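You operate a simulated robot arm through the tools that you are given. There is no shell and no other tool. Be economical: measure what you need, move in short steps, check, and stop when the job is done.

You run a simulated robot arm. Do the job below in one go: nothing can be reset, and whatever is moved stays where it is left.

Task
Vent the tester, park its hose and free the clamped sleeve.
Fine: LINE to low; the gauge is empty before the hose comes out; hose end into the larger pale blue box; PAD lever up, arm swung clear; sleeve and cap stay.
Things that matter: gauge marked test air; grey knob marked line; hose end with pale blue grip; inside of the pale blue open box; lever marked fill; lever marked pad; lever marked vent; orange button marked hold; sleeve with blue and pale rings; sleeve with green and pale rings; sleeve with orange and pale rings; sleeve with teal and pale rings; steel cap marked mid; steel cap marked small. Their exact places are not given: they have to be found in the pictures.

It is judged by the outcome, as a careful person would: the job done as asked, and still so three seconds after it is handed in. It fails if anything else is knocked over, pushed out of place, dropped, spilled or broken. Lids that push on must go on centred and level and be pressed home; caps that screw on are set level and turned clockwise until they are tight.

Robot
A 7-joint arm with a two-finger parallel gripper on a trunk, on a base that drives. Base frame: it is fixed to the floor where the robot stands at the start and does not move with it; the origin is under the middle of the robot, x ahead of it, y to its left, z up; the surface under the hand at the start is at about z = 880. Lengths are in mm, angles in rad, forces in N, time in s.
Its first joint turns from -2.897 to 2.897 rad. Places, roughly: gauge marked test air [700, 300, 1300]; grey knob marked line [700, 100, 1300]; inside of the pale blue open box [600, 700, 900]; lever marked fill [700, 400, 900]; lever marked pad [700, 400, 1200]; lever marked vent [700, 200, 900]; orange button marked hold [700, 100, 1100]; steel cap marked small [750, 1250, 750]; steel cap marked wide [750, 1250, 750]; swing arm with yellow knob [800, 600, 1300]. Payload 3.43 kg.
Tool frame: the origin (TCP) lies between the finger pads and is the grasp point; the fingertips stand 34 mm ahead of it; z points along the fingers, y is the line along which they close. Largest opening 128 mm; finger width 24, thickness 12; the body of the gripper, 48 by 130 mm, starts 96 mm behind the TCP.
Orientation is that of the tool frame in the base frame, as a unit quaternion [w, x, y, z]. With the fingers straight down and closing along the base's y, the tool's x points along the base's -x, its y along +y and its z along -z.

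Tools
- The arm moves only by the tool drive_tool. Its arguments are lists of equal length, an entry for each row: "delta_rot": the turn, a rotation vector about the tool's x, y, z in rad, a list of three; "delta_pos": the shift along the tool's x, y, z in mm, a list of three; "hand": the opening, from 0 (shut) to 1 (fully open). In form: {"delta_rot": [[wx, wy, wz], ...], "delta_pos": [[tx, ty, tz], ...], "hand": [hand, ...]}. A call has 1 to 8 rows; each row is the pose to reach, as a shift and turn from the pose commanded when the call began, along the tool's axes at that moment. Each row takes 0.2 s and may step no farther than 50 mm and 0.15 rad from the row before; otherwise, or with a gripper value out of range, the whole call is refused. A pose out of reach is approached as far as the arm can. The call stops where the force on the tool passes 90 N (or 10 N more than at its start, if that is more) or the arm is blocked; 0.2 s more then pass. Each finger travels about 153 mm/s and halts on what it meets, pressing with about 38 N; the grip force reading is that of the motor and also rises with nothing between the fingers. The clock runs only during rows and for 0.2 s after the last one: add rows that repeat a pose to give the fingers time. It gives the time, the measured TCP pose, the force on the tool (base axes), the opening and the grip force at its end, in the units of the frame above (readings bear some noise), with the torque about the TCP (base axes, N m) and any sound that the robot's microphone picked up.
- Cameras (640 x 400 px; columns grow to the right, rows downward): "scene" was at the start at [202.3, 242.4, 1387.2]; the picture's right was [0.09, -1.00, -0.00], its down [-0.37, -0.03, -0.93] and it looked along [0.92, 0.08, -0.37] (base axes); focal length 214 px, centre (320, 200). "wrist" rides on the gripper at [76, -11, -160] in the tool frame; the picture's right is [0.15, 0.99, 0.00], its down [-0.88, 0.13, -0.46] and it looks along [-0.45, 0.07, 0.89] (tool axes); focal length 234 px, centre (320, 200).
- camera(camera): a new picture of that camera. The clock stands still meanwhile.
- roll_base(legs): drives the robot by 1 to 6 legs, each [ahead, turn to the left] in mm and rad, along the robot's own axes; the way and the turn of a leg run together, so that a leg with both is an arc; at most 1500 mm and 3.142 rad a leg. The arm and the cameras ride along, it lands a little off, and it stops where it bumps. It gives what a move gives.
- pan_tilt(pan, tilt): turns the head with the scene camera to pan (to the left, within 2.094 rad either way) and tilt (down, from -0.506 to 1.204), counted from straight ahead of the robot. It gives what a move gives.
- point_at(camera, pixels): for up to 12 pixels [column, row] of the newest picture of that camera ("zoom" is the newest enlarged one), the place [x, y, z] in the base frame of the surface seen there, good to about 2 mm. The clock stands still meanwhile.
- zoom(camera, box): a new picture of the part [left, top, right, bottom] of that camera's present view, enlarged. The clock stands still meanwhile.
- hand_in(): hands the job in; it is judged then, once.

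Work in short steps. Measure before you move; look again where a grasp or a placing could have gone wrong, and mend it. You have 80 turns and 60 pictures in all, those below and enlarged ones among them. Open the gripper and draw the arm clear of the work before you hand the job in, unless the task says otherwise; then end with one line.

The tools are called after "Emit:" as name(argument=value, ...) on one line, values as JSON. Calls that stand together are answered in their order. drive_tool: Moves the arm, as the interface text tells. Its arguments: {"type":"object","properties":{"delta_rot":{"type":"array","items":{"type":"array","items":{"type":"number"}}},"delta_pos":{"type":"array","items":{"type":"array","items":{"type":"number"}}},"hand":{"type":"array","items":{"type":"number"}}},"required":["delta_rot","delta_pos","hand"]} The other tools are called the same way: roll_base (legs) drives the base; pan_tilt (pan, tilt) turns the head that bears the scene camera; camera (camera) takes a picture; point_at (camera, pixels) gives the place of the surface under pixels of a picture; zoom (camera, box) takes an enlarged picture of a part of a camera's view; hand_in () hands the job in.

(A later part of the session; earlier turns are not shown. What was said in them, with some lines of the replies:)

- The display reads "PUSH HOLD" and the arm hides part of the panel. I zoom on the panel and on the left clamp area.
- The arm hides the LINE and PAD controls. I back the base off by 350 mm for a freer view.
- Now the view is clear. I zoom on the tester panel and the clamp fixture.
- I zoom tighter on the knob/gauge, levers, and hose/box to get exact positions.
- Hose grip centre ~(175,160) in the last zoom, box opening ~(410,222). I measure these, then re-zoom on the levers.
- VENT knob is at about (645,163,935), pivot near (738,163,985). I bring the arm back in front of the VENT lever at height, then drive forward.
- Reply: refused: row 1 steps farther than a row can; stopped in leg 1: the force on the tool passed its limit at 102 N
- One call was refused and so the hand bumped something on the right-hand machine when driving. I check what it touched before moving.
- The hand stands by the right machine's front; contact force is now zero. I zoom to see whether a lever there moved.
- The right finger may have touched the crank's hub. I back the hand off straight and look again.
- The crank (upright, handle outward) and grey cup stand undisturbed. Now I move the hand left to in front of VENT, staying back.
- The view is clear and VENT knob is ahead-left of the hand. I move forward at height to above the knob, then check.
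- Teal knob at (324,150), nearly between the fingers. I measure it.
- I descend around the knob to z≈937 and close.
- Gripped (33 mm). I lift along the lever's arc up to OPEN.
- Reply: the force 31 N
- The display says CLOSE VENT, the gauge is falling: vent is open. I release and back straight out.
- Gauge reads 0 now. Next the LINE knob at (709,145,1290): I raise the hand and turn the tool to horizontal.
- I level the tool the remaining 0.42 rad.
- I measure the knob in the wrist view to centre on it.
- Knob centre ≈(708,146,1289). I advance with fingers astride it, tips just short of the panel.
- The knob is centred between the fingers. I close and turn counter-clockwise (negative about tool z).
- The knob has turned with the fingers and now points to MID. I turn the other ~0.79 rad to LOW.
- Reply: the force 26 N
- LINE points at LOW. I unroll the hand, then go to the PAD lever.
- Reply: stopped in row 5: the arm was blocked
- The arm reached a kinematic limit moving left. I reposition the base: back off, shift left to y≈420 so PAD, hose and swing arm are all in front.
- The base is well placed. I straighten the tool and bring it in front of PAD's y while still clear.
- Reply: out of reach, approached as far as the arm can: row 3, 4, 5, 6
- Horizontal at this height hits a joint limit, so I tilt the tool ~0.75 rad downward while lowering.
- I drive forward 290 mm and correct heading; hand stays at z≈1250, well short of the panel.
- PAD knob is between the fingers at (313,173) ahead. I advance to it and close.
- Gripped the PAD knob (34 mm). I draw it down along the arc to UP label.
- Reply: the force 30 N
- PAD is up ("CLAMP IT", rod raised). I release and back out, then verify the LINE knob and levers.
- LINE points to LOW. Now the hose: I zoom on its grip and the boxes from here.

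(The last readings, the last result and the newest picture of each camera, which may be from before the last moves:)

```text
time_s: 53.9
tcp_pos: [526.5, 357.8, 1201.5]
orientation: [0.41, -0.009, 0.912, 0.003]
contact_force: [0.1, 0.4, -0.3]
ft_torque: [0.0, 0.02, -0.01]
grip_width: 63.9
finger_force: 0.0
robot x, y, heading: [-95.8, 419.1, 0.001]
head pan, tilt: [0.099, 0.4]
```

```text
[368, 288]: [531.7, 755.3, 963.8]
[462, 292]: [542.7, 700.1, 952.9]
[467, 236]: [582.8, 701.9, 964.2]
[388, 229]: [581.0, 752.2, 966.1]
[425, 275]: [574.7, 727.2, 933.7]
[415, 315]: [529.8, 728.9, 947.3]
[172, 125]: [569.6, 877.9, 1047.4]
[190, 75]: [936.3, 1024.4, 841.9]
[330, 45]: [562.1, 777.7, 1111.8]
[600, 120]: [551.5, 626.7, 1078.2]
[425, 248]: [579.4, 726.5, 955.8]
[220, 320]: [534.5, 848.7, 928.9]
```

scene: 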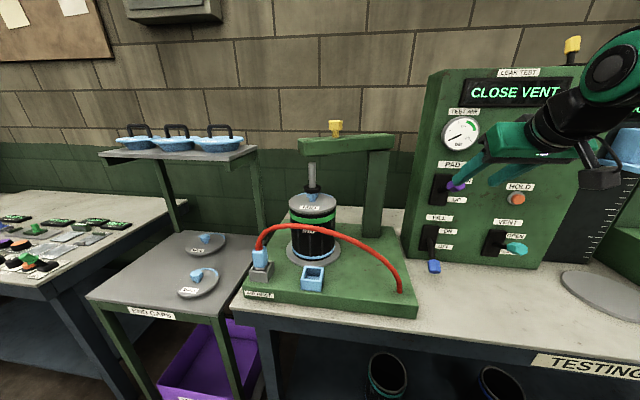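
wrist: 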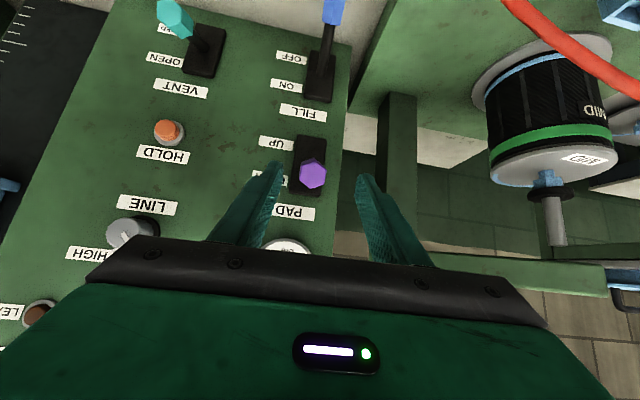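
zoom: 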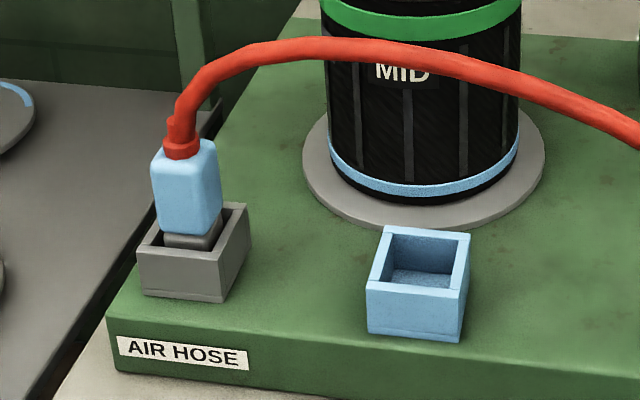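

Grip ≈ x557–585, y862–889, z970–1025; blue box centre (557,728), rim z965. I move the tilted hand left to a pre-grasp in front of the hose grip.

Emit:
drive_tool(delta_rot=[[0, 0, 0], [0, 0, 0], [0, 0, 0], [0, 0, 0], [0, 0, 0], [0, 0, 0]], delta_pos=[[8, 43, 4], [16, 86, 8], [24, 129, 13], [33, 172, 17], [41, 215, 22], [49, 259, 26]], hand=[0.5, 0.5, 0.5, 0.5, 0.5, 0.5])

Emit:
drive_tool(delta_rot=[[0, 0.02, 0], [0, 0.04, 0], [0, 0.06, 0], [0, 0.08, 0], [0, 0.1, 0], [0, 0.12, 0]], delta_pos=[[8, 43, 4], [16, 86, 8], [24, 129, 13], [33, 172, 17], [41, 215, 22], [49, 259, 26]], hand=[0.5, 0.5, 0.5, 0.5, 0.5, 0.5])

Emit:
camera(camera="wrist")

```text
time_s: 55.3
tcp_pos: [510.1, 620.5, 1150.7]
orientation: [0.411, -0.009, 0.912, 0.004]
contact_force: [-0.5, -0.9, 0.4]
ft_torque: [0.01, 0.01, 0.02]
grip_width: 63.9
finger_force: 0.0
robot x, y, heading: [-96.8, 424.7, -0.005]
head pan, tilt: [0.099, 0.4]
```

```text
time_s: 56.7
tcp_pos: [494.6, 875.0, 1096.3]
orientation: [0.355, -0.009, 0.935, 0.002]
contact_force: [-0.3, -0.3, 0.0]
ft_torque: [0.07, 0.07, 0.06]
grip_width: 64.0
finger_force: 0.1
robot x, y, heading: [-99.5, 419.3, -0.002]
head pan, tilt: [0.099, 0.4]
```

```text
26 pictures are left
```

wrist: 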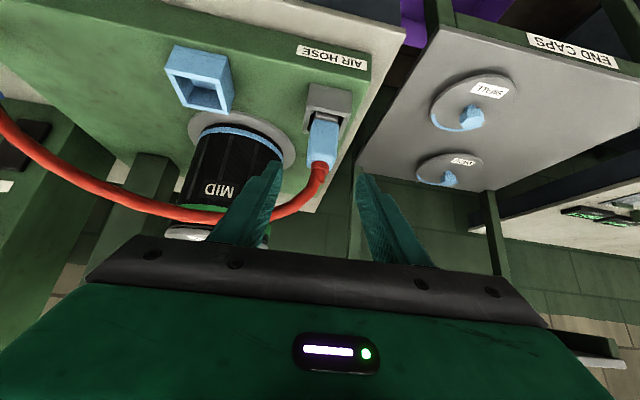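

Grip appears between the fingers' reach (322,140) and the hose passes beyond the left finger. I advance along the tool axis to the grip and close.

Emit:
drive_tool(delta_rot=[[0, 0, 0], [0, 0, 0], [0, 0, 0], [0, 0, 0]], delta_pos=[[4, 0, 35], [4, 0, 70], [4, 0, 100], [4, 0, 118]], hand=[0.5, 0.5, 0.5, 0.5])

Emit:
camera(camera="wrist")

Emit:
zoom(camera="scene", box=[200, 180, 360, 305])

```text
time_s: 57.7
tcp_pos: [565.9, 876.5, 1004.4]
orientation: [0.355, -0.009, 0.935, 0.003]
contact_force: [-0.8, -0.3, -0.1]
ft_torque: [0.04, -0.01, 0.0]
grip_width: 63.9
finger_force: 0.0
robot x, y, heading: [-97.3, 425.2, -0.007]
head pan, tilt: [0.099, 0.4]
```

```text
25 pictures are left
```

wrist: 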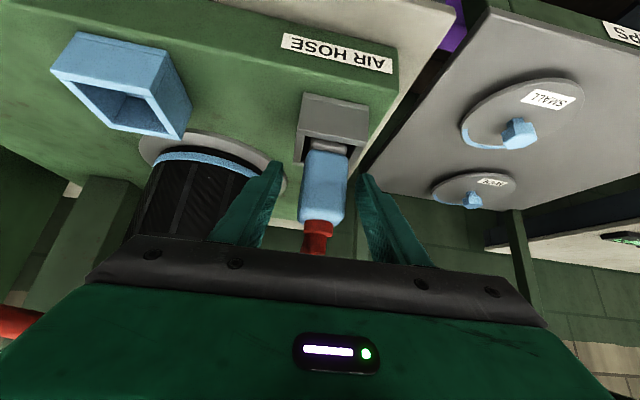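

```text
3.20 times, centred on (280, 242) of scene
```

zoom: 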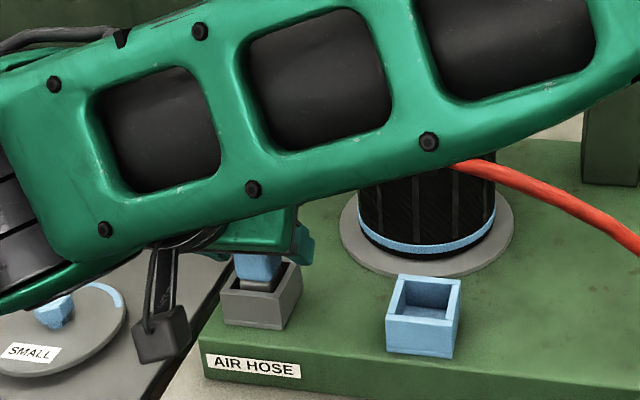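

Grip is centred between the fingers. I close on it.

Emit:
drive_tool(delta_rot=[[0, 0, 0], [0, 0, 0], [0, 0, 0]], delta_pos=[[0, 0, 0], [0, 0, 0], [0, 0, 0]], hand=[0.15, 0.1, 0.1])

Emit:
drive_tool(delta_rot=[[0, 0, 0], [0, 0, 0], [0, 0, 0], [0, 0, 0], [0, 0, 0]], delta_pos=[[-10, 0, -11], [-20, 0, -22], [-33, 0, -37], [-43, 0, -48], [-53, 0, -60]], hand=[0.1, 0.1, 0.1, 0.1, 0.1])

Emit:
camera(camera="wrist")

```text
time_s: 58.5
tcp_pos: [567.0, 877.1, 1004.0]
orientation: [0.355, -0.009, 0.935, 0.002]
contact_force: [0.1, 0.0, -0.8]
ft_torque: [0.02, 0.01, 0.03]
grip_width: 33.3
finger_force: 37.8
robot x, y, heading: [-96.9, 422.6, -0.007]
head pan, tilt: [0.099, 0.4]
```

```text
time_s: 59.7
tcp_pos: [565.4, 876.2, 1084.7]
orientation: [0.355, -0.011, 0.935, 0.003]
contact_force: [0.4, 0.0, -1.6]
ft_torque: [-0.01, -0.01, -0.01]
grip_width: 33.4
finger_force: 37.9
robot x, y, heading: [-96.8, 421.5, 0.002]
head pan, tilt: [0.099, 0.4]
```

```text
23 pictures are left
```

wrist: 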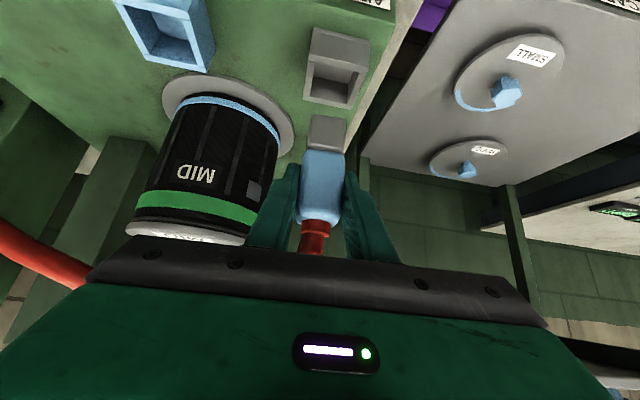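

The hose is out and held. I measure the plug, both boxes in this wrist view.

Emit:
point_at(camera="wrist", pixels=[[310, 30], [368, 40], [305, 100], [352, 106], [326, 118], [312, 120], [343, 122], [311, 146], [343, 150], [118, 5], [150, 70], [212, 60]])

Emit:
zoom(camera="wrist", box=[90, 0, 400, 194])

```text
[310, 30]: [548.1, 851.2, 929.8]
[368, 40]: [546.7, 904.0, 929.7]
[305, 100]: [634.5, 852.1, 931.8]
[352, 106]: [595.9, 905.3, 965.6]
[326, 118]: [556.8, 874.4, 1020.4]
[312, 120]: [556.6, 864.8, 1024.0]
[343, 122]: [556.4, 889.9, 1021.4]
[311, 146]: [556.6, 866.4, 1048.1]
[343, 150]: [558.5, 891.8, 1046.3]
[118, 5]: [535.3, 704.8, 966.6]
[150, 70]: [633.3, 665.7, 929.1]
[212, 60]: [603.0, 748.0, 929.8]
```

```text
2.06 times, centred on (245, 97) of wrist
```

zoom: 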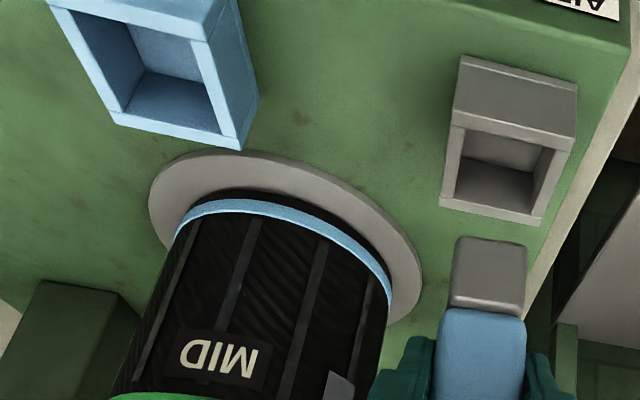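

I measure the blue box's rim and inner corners in this zoom.

Emit:
point_at(camera="zoom", pixels=[[115, 116], [236, 144], [203, 40], [60, 10], [124, 106], [217, 128], [194, 48], [170, 130], [226, 90], [215, 20], [170, 95], [543, 220]])

Emit:
point_at(camera="zoom", pixels=[[445, 203], [540, 216], [458, 128], [570, 150], [455, 190], [535, 205], [495, 185], [130, 20], [90, 70], [150, 35], [165, 120], [220, 115]])

```text
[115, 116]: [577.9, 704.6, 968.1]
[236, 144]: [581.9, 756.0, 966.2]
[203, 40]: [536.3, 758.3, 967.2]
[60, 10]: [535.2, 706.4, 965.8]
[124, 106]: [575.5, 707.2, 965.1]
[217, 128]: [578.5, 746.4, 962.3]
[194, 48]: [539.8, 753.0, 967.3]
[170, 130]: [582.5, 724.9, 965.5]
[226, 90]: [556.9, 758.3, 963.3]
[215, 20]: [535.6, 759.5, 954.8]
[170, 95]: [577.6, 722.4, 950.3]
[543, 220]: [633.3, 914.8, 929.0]
```

```text
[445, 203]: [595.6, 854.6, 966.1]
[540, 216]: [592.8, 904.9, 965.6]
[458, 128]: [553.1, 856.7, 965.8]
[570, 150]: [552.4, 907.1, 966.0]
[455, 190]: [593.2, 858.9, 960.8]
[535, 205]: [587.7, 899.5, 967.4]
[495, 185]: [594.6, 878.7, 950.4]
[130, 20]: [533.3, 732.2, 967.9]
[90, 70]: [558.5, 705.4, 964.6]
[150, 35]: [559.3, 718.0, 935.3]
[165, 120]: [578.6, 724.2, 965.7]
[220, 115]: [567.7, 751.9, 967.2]
```

Blue box centre ≈(557,730), plug centre ≈(570,878). I shift (-13,-148) at this height.

Emit:
drive_tool(delta_rot=[[0, 0, 0], [0, 0, 0], [0, 0, 0], [0, 0, 0], [0, 0, 0]], delta_pos=[[6, -30, -5], [12, -60, -10], [12.5, -90, -10.6], [12.5, -120, -10.6], [12.5, -147.7, -10.6]], hand=[0.1, 0.1, 0.1, 0.1, 0.1])

Emit:
zoom(camera="wrist", box=[200, 0, 460, 220])

```text
time_s: 60.9
tcp_pos: [552.8, 728.2, 1083.0]
orientation: [0.354, -0.01, 0.935, 0.003]
contact_force: [0.5, 0.6, -1.4]
ft_torque: [-0.04, 0.01, -0.02]
grip_width: 33.6
finger_force: 37.7
robot x, y, heading: [-98.0, 420.2, -0.002]
head pan, tilt: [0.099, 0.4]
```

```text
1.82 times, centred on (330, 110) of wrist
```

zoom: 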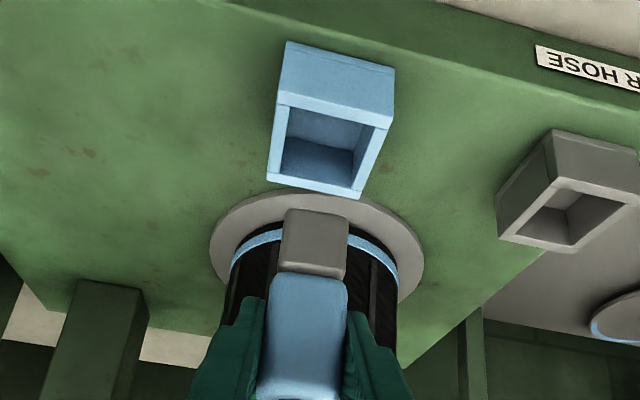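

I check alignment of plug against box by measuring both here.

Emit:
point_at(camera="zoom", pixels=[[283, 262], [344, 270], [313, 240], [288, 215], [345, 222], [272, 172], [359, 190], [285, 110], [385, 125], [340, 120]])

```text
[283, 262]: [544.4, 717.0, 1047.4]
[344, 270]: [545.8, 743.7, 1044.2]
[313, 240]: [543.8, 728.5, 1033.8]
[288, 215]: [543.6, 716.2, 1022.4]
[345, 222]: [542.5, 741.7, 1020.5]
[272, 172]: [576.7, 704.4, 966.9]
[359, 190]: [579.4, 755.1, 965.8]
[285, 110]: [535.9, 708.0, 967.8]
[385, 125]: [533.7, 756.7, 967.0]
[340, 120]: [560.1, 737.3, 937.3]
```

Well aligned (plug ≈(556.5,730), box ≈(557,730)). I lower straight down 78 mm.

Emit:
drive_tool(delta_rot=[[0, 0, 0], [0, 0, 0], [0, 0, 0], [0, 0, 0], [0, 0, 0], [0, 0, 0]], delta_pos=[[13.3, 0, 15], [26.6, 0, 30], [36.5, 0, 41], [43.2, 0, 48.6], [48, 0, 54], [51.8, 0, 58.3]], hand=[0.1, 0.1, 0.1, 0.1, 0.1, 0.1])

Emit:
zoom(camera="wrist", box=[200, 0, 460, 220])

```text
time_s: 62.3
tcp_pos: [552.3, 727.3, 1006.8]
orientation: [0.355, -0.009, 0.935, 0.002]
contact_force: [-0.4, -0.1, -1.2]
ft_torque: [0.01, 0.04, 0.03]
grip_width: 33.7
finger_force: 38.0
robot x, y, heading: [-97.9, 422.3, -0.006]
head pan, tilt: [0.099, 0.4]
```

```text
1.82 times, centred on (330, 110) of wrist
```

zoom: 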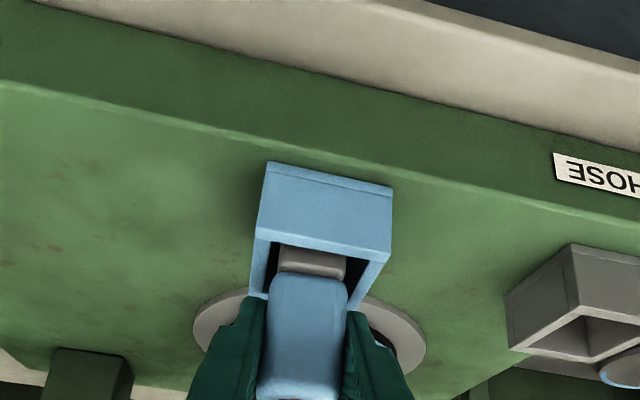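

The plug is inside the box. I lower 3 mm more, release, and withdraw along the tool axis.

Emit:
drive_tool(delta_rot=[[0, 0, 0], [0, 0, 0], [0, 0, 0], [0, 0, 0]], delta_pos=[[2, 0, 2.2], [2, 0, 2.2], [2, 0, 2.2], [2, 0, 2.2]], hand=[0.1, 0.1, 0.4, 0.4])

Emit:
drive_tool(delta_rot=[[0, 0, 0], [0, 0, 0], [0, 0, 0], [0, 0, 0]], delta_pos=[[0, 0, -30], [0, 0, -70], [0, 0, -110], [0, 0, -150]], hand=[0.42, 0.42, 0.42, 0.42])

Emit:
camera(camera="wrist")

```text
time_s: 63.3
tcp_pos: [552.3, 729.2, 1003.2]
orientation: [0.355, -0.009, 0.935, 0.002]
contact_force: [-0.3, 0.1, -0.1]
ft_torque: [0.01, -0.02, -0.02]
grip_width: 51.1
finger_force: 0.0
robot x, y, heading: [-100.0, 417.3, -0.005]
head pan, tilt: [0.099, 0.4]
```

```text
time_s: 64.3
tcp_pos: [452.9, 725.1, 1116.0]
orientation: [0.354, -0.009, 0.935, 0.002]
contact_force: [0.0, -0.8, 0.0]
ft_torque: [0.0, 0.01, 0.05]
grip_width: 53.8
finger_force: 0.1
robot x, y, heading: [-98.0, 418.9, 0.002]
head pan, tilt: [0.099, 0.4]
```

```text
19 pictures are left
```

wrist: 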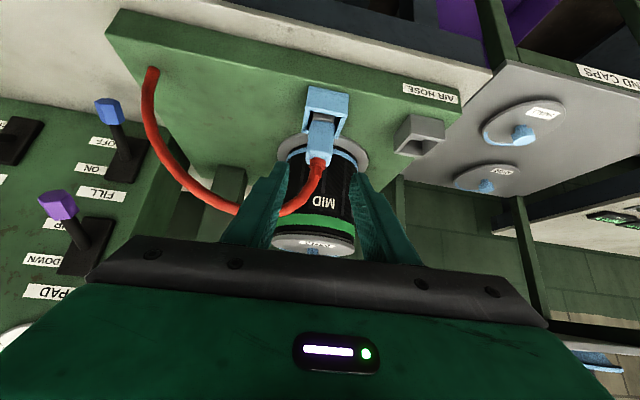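

Hose parked upright in the blue box. Now I look at the swing arm from the scene camera and measure.

Emit:
zoom(camera="scene", box=[250, 90, 450, 300])

```text
1.90 times, centred on (350, 195) of scene
```

zoom: 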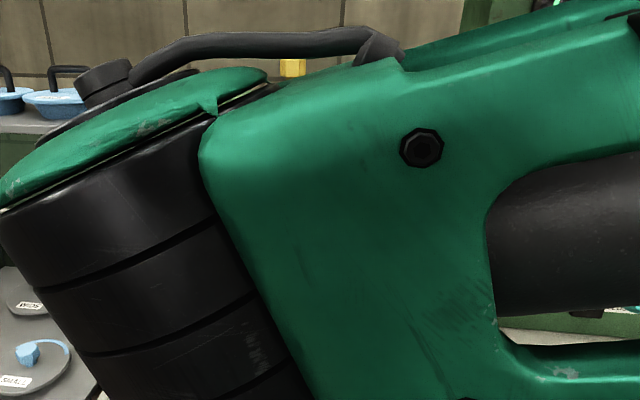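

My arm is in the way; I move it right and up.

Emit:
drive_tool(delta_rot=[[0, 0, 0], [0, 0, 0], [0, 0, 0], [0, 0, 0], [0, 0, 0], [0, 0, 0], [0, 0, 0], [0, 0, 0]], delta_pos=[[-9, -43, -12.5], [-18, -86, -25], [-27, -129, -37.5], [-36, -172, -50], [-45, -215, -62.5], [-54, -258, -75], [-63, -301, -87.5], [-72, -345, -100]], hand=[0.42, 0.42, 0.42, 0.42, 0.42, 0.42, 0.42, 0.42])

Emit:
zoom(camera="scene", box=[230, 90, 430, 310])

```text
time_s: 66.1
tcp_pos: [448.1, 379.2, 1238.1]
orientation: [0.356, -0.009, 0.935, 0.001]
contact_force: [-0.5, -0.1, -1.1]
ft_torque: [0.01, -0.02, 0.04]
grip_width: 53.7
finger_force: 0.0
robot x, y, heading: [-95.0, 420.6, -0.006]
head pan, tilt: [0.099, 0.4]
```

```text
1.82 times, centred on (330, 200) of scene
```

zoom: 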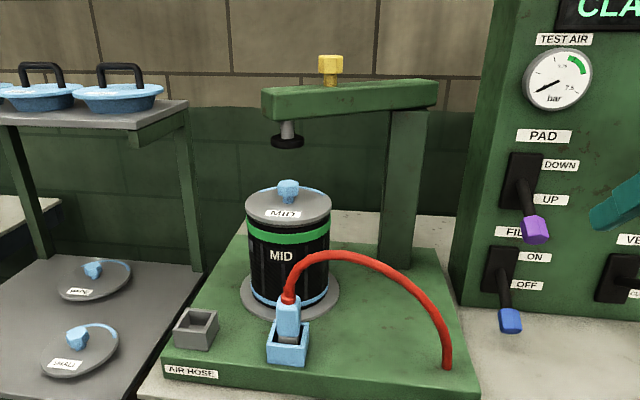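

Emit:
point_at(camera="zoom", pixels=[[330, 66], [322, 60], [340, 60], [330, 80], [264, 100], [285, 106], [435, 95], [410, 82], [288, 142], [290, 190], [385, 200], [422, 200]])

Emit:
point_at(camera="zoom", pixels=[[290, 90], [430, 84], [265, 90], [290, 205], [250, 207], [330, 205], [300, 300], [160, 100], [185, 102], [180, 150], [350, 100], [285, 128]])

```text
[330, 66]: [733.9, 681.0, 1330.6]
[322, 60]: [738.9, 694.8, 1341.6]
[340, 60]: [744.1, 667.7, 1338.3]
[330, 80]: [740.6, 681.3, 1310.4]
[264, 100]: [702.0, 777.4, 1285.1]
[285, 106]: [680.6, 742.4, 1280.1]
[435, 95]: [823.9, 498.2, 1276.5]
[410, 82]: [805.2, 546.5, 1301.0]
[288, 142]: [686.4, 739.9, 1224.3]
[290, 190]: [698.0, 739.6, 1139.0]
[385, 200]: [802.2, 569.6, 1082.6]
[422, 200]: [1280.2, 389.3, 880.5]
```

```text
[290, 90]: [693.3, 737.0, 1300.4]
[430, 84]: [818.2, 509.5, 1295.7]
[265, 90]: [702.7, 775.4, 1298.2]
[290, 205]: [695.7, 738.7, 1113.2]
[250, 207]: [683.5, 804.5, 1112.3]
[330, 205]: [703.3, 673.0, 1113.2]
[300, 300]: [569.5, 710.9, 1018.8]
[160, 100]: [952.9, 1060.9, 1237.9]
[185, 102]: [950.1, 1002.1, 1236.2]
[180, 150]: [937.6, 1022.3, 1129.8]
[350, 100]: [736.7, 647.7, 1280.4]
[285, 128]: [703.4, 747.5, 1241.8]
```

Knob at (742,681,1333), post ≈(835,535), arm top z≈1300. I drive 90 mm closer, then raise and retilt the hand toward the knob.

Emit:
roll_base(legs=[[90, 0]])

Emit:
drive_tool(delta_rot=[[0, -0.03, 0], [0, -0.06, 0], [0, -0.09, 0], [0, -0.12, 0], [0, -0.145, 0]], delta_pos=[[-17, 0, -25], [-34, 0, -45], [-51, 0, -65], [-68, 20, -85], [-85, 50, -100]], hand=[0.5, 0.5, 0.5, 0.5, 0.5])

```text
time_s: 67.2
tcp_pos: [539.4, 378.4, 1238.4]
orientation: [0.355, -0.009, 0.935, 0.003]
contact_force: [-0.4, -0.9, 0.0]
ft_torque: [0.0, 0.02, -0.03]
grip_width: 53.7
finger_force: 0.0
robot x, y, heading: [-7.7, 420.5, -0.008]
head pan, tilt: [0.099, 0.4]
```

```text
time_s: 68.4
tcp_pos: [517.5, 430.0, 1373.3]
orientation: [0.427, -0.008, 0.904, 0.002]
contact_force: [0.2, -0.4, 1.0]
ft_torque: [0.0, -0.01, 0.0]
grip_width: 63.8
finger_force: 0.0
robot x, y, heading: [-8.8, 425.3, -0.002]
head pan, tilt: [0.099, 0.4]
```

I move to the pre-grasp in front of the knob.

Emit:
drive_tool(delta_rot=[[0, 0, 0], [0, 0, 0], [0, 0, 0], [0, 0, 0], [0, 0, 0], [0, 0, 0], [0, 0, 0]], delta_pos=[[-17, 35.5, 14], [-34, 71, 28], [-51, 106, 42], [-67, 142, 56], [-84, 177, 70], [-101, 213, 84], [-118, 248, 98]], hand=[0.5, 0.5, 0.5, 0.5, 0.5, 0.5, 0.5])

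Emit:
camera(camera="wrist")

```text
time_s: 70.0
tcp_pos: [662.9, 680.7, 1406.5]
orientation: [0.428, -0.008, 0.904, 0.003]
contact_force: [0.2, -0.7, 0.4]
ft_torque: [0.0, 0.0, 0.04]
grip_width: 64.0
finger_force: 0.1
robot x, y, heading: [-6.7, 418.9, -0.003]
head pan, tilt: [0.099, 0.4]
```

```text
16 pictures are left
```

wrist: 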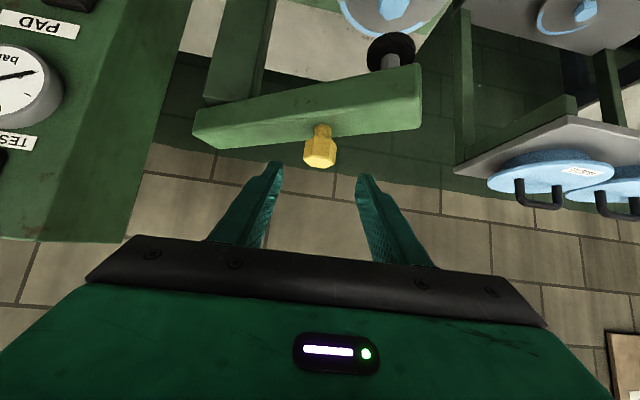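

Emit:
point_at(camera="wrist", pixels=[[320, 147], [306, 148], [334, 150], [320, 160], [322, 130], [320, 168]])

```text
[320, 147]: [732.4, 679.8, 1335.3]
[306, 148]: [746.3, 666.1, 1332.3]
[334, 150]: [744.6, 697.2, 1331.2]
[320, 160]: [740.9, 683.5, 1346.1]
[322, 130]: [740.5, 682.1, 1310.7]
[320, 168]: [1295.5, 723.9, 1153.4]
```

Knob centre ≈(746,682,1334). I advance and grip it.

Emit:
drive_tool(delta_rot=[[0, 0, 0], [0, 0, 0], [0, 0, 0], [0, 0, 0], [0, 0, 0], [0, 0, 0], [0, 0, 0]], delta_pos=[[0, 0, 35], [0, 0, 70], [0, 0, 95], [0, 0, 105], [0, 0, 105], [0, 0, 105], [0, 0, 105]], hand=[0.5, 0.5, 0.5, 0.5, 0.2, 0.1, 0.1])

Emit:
camera(camera="wrist")

```text
time_s: 71.6
tcp_pos: [745.5, 681.4, 1337.8]
orientation: [0.426, -0.008, 0.905, 0.003]
contact_force: [3.2, -1.3, -4.1]
ft_torque: [0.33, -0.34, 0.16]
grip_width: 35.3
finger_force: 45.0
robot x, y, heading: [-9.5, 418.7, -0.005]
head pan, tilt: [0.099, 0.4]
```

```text
15 pictures are left
```

wrist: 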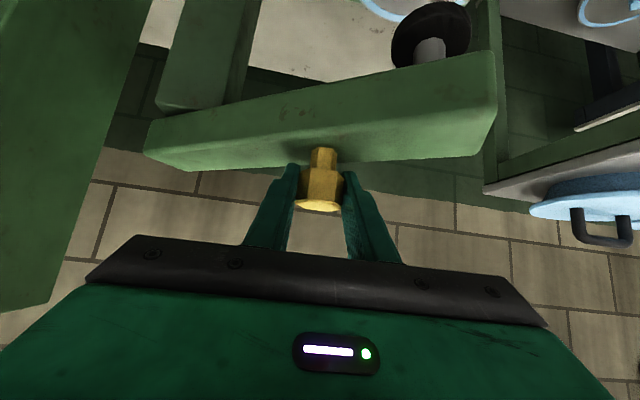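

Gripped firmly. I loosen to a loose cage (~44 mm) so the knob can turn, and swing the arm forward-right about the post in a first small arc.

Emit:
drive_tool(delta_rot=[[0, 0, 0], [0, 0, 0], [0, 0, 0], [0, 0, 0], [0, 0, 0]], delta_pos=[[0, 0, 0], [5, -6, -7], [12, -12.3, -14.5], [23.3, -27.7, -28.1], [33, -45.4, -39.9]], hand=[0.34, 0.34, 0.34, 0.34, 0.34])

Emit:
camera(camera="wrist")

```text
time_s: 72.8
tcp_pos: [695.2, 636.7, 1337.0]
orientation: [0.427, -0.009, 0.904, 0.003]
contact_force: [-1.9, 5.1, -0.3]
ft_torque: [0.15, 0.06, 0.17]
grip_width: 46.1
finger_force: 2.4
robot x, y, heading: [-7.1, 421.2, -0.005]
head pan, tilt: [0.099, 0.4]
```

```text
14 pictures are left
```

wrist: 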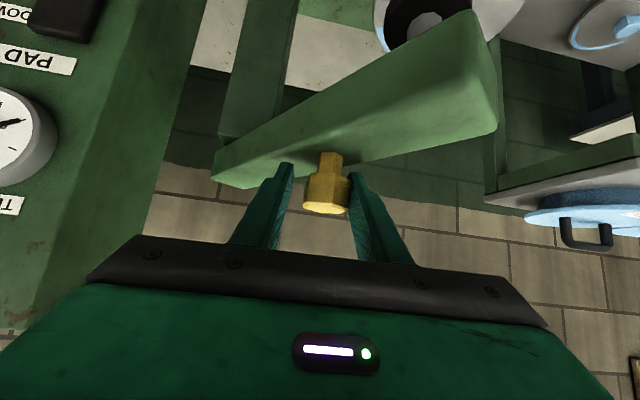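

The arm swings freely. I continue the arc to about 190°.

Emit:
drive_tool(delta_rot=[[0, 0, 0], [0, 0, 0], [0, 0, 0], [0, 0, 0], [0, 0, 0], [0, 0, 0]], delta_pos=[[8.2, -19.6, -9.7], [14.6, -40.9, -17.4], [18.9, -63.3, -22.6], [21.3, -86.5, -25.4], [21.6, -109.9, -25.7], [20.5, -125, -24.2]], hand=[0.34, 0.34, 0.34, 0.34, 0.34, 0.34])

Emit:
camera(camera="wrist")

Emit:
camera(camera="scene")

```text
time_s: 74.2
tcp_pos: [665.0, 509.5, 1335.3]
orientation: [0.427, -0.009, 0.904, 0.003]
contact_force: [-1.1, 0.0, 0.2]
ft_torque: [-0.06, 0.02, -0.02]
grip_width: 43.5
finger_force: 0.1
robot x, y, heading: [-6.7, 420.4, -0.003]
head pan, tilt: [0.099, 0.4]
```

```text
13 pictures are left
```

wrist: 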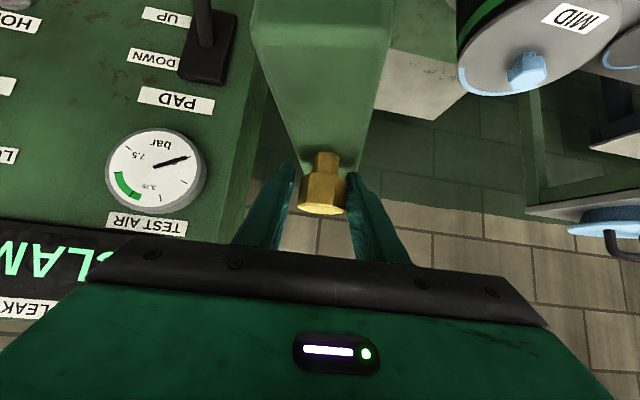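

```text
12 pictures are left
```

scene: 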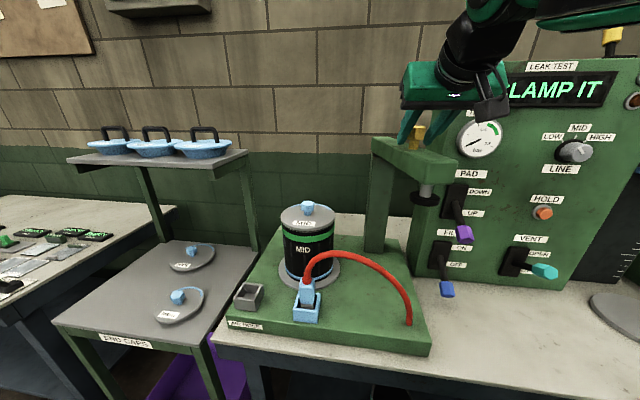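

The arm points forward, well clear of the sleeve. I open and withdraw up and back along the tool axis.

Emit:
drive_tool(delta_rot=[[0, 0, 0], [0, 0, 0], [0, 0, 0], [0, 0, 0], [0, 0, 0], [0, 0, 0]], delta_pos=[[0, 0, 0], [0, 0, 0], [-15, 0, -30], [-30, 0, -70], [-50, 0, -115], [-70, 0, -155]], hand=[0.5, 0.5, 0.5, 0.5, 0.5, 0.5])

Emit:
roll_base(legs=[[-350, 0]])

Emit:
camera(camera="scene")

Emit:
zoom(camera="scene", box=[220, 130, 420, 290])

```text
time_s: 75.6
tcp_pos: [590.3, 508.2, 1491.0]
orientation: [0.427, -0.009, 0.904, 0.003]
contact_force: [-0.7, -0.3, -0.2]
ft_torque: [0.04, 0.0, -0.01]
grip_width: 64.4
finger_force: 0.2
robot x, y, heading: [-8.6, 419.7, -0.003]
head pan, tilt: [0.099, 0.4]
```

```text
time_s: 77.9
tcp_pos: [245.0, 511.4, 1491.6]
orientation: [0.427, -0.011, 0.904, 0.004]
contact_force: [-0.3, 0.4, -0.3]
ft_torque: [0.02, 0.02, -0.01]
grip_width: 64.1
finger_force: 0.1
robot x, y, heading: [-352.0, 420.7, 0.001]
head pan, tilt: [0.099, 0.4]
```

```text
11 pictures are left
```

scene: 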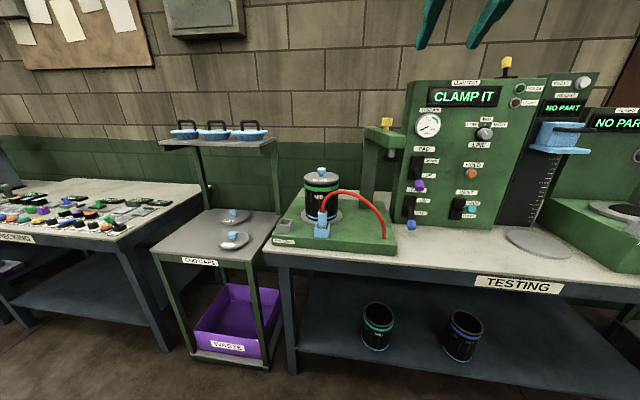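

```text
2.50 times, centred on (320, 210) of scene
```

zoom: 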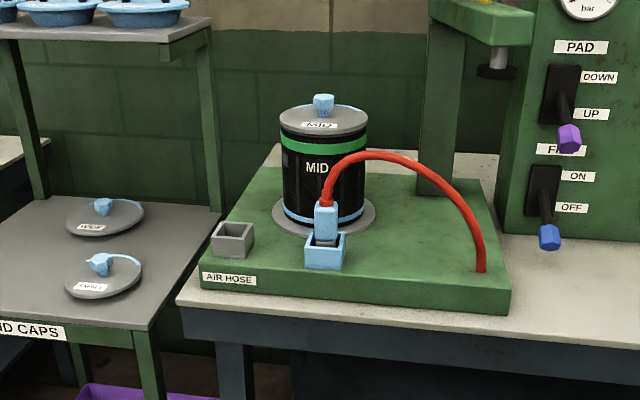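

Hose parked, sleeve and cap in place, arm clear. One last look at the knob/vent panel and the brake machine.

Emit:
zoom(camera="scene", box=[400, 75, 530, 235])

Emit:
pan_tilt(pan=-0.5, tilt=0.4)

Emit:
camera(camera="scene")

```text
2.50 times, centred on (465, 155) of scene
```

zoom: 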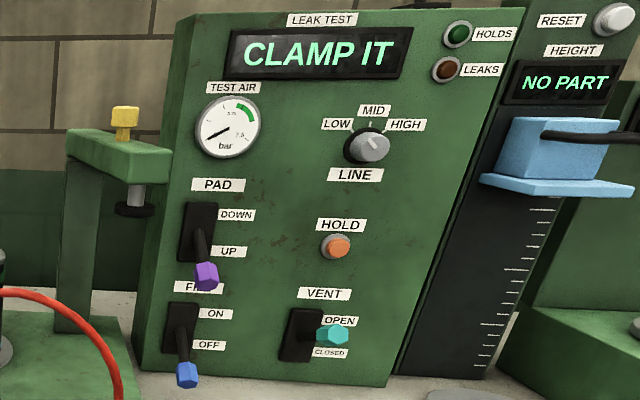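

```text
time_s: 78.9
tcp_pos: [227.2, 511.6, 1497.9]
orientation: [0.432, -0.011, 0.902, 0.004]
contact_force: [0.2, -0.4, -0.2]
ft_torque: [0.04, -0.01, 0.01]
grip_width: 63.9
finger_force: 0.0
robot x, y, heading: [-352.9, 420.8, 0.002]
head pan, tilt: [-0.499, 0.4]
```

```text
8 pictures are left
```

scene: 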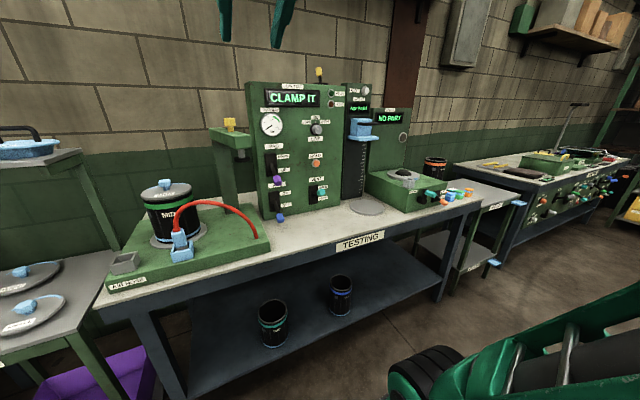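

I confirm the LINE pointer and the brake crank with two last zooms.

Emit:
zoom(camera="scene", box=[300, 112, 335, 140])

Emit:
zoom(camera="scene", box=[360, 150, 480, 225])

```text
14.29 times, centred on (318, 126) of scene
```

zoom: 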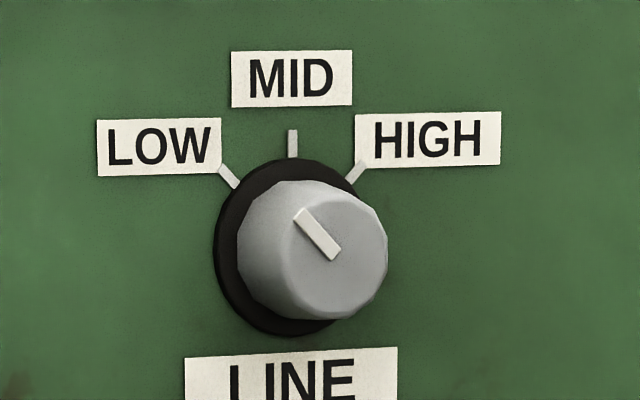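

```text
5.33 times, centred on (420, 188) of scene
```

zoom: 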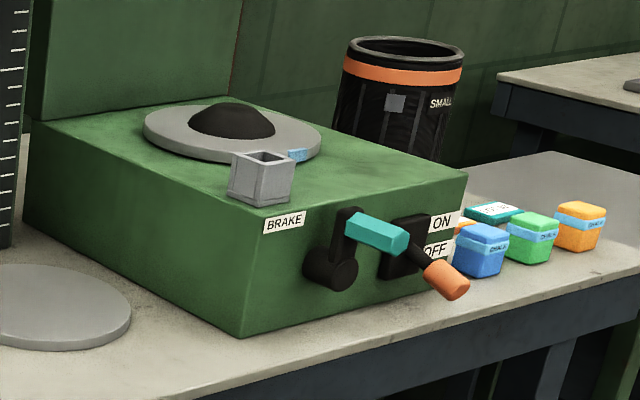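

LINE is at LOW, everything is in order, the hand is open and clear. I hand in.

Emit:
hand_in()

```text
The job is handed in.
```

The job is handed in: LINE is at LOW, VENT is open and the gauge read 0 before the hose came out. The hose end sits in the pale blue box, PAD is at UP, and the arm is swung clear with the sleeve and cap untouched. Early on, the hand bumped the brake machine on the right at about 102 N; its crank and cup looked in place afterwards, but I had no close view from before to compare.
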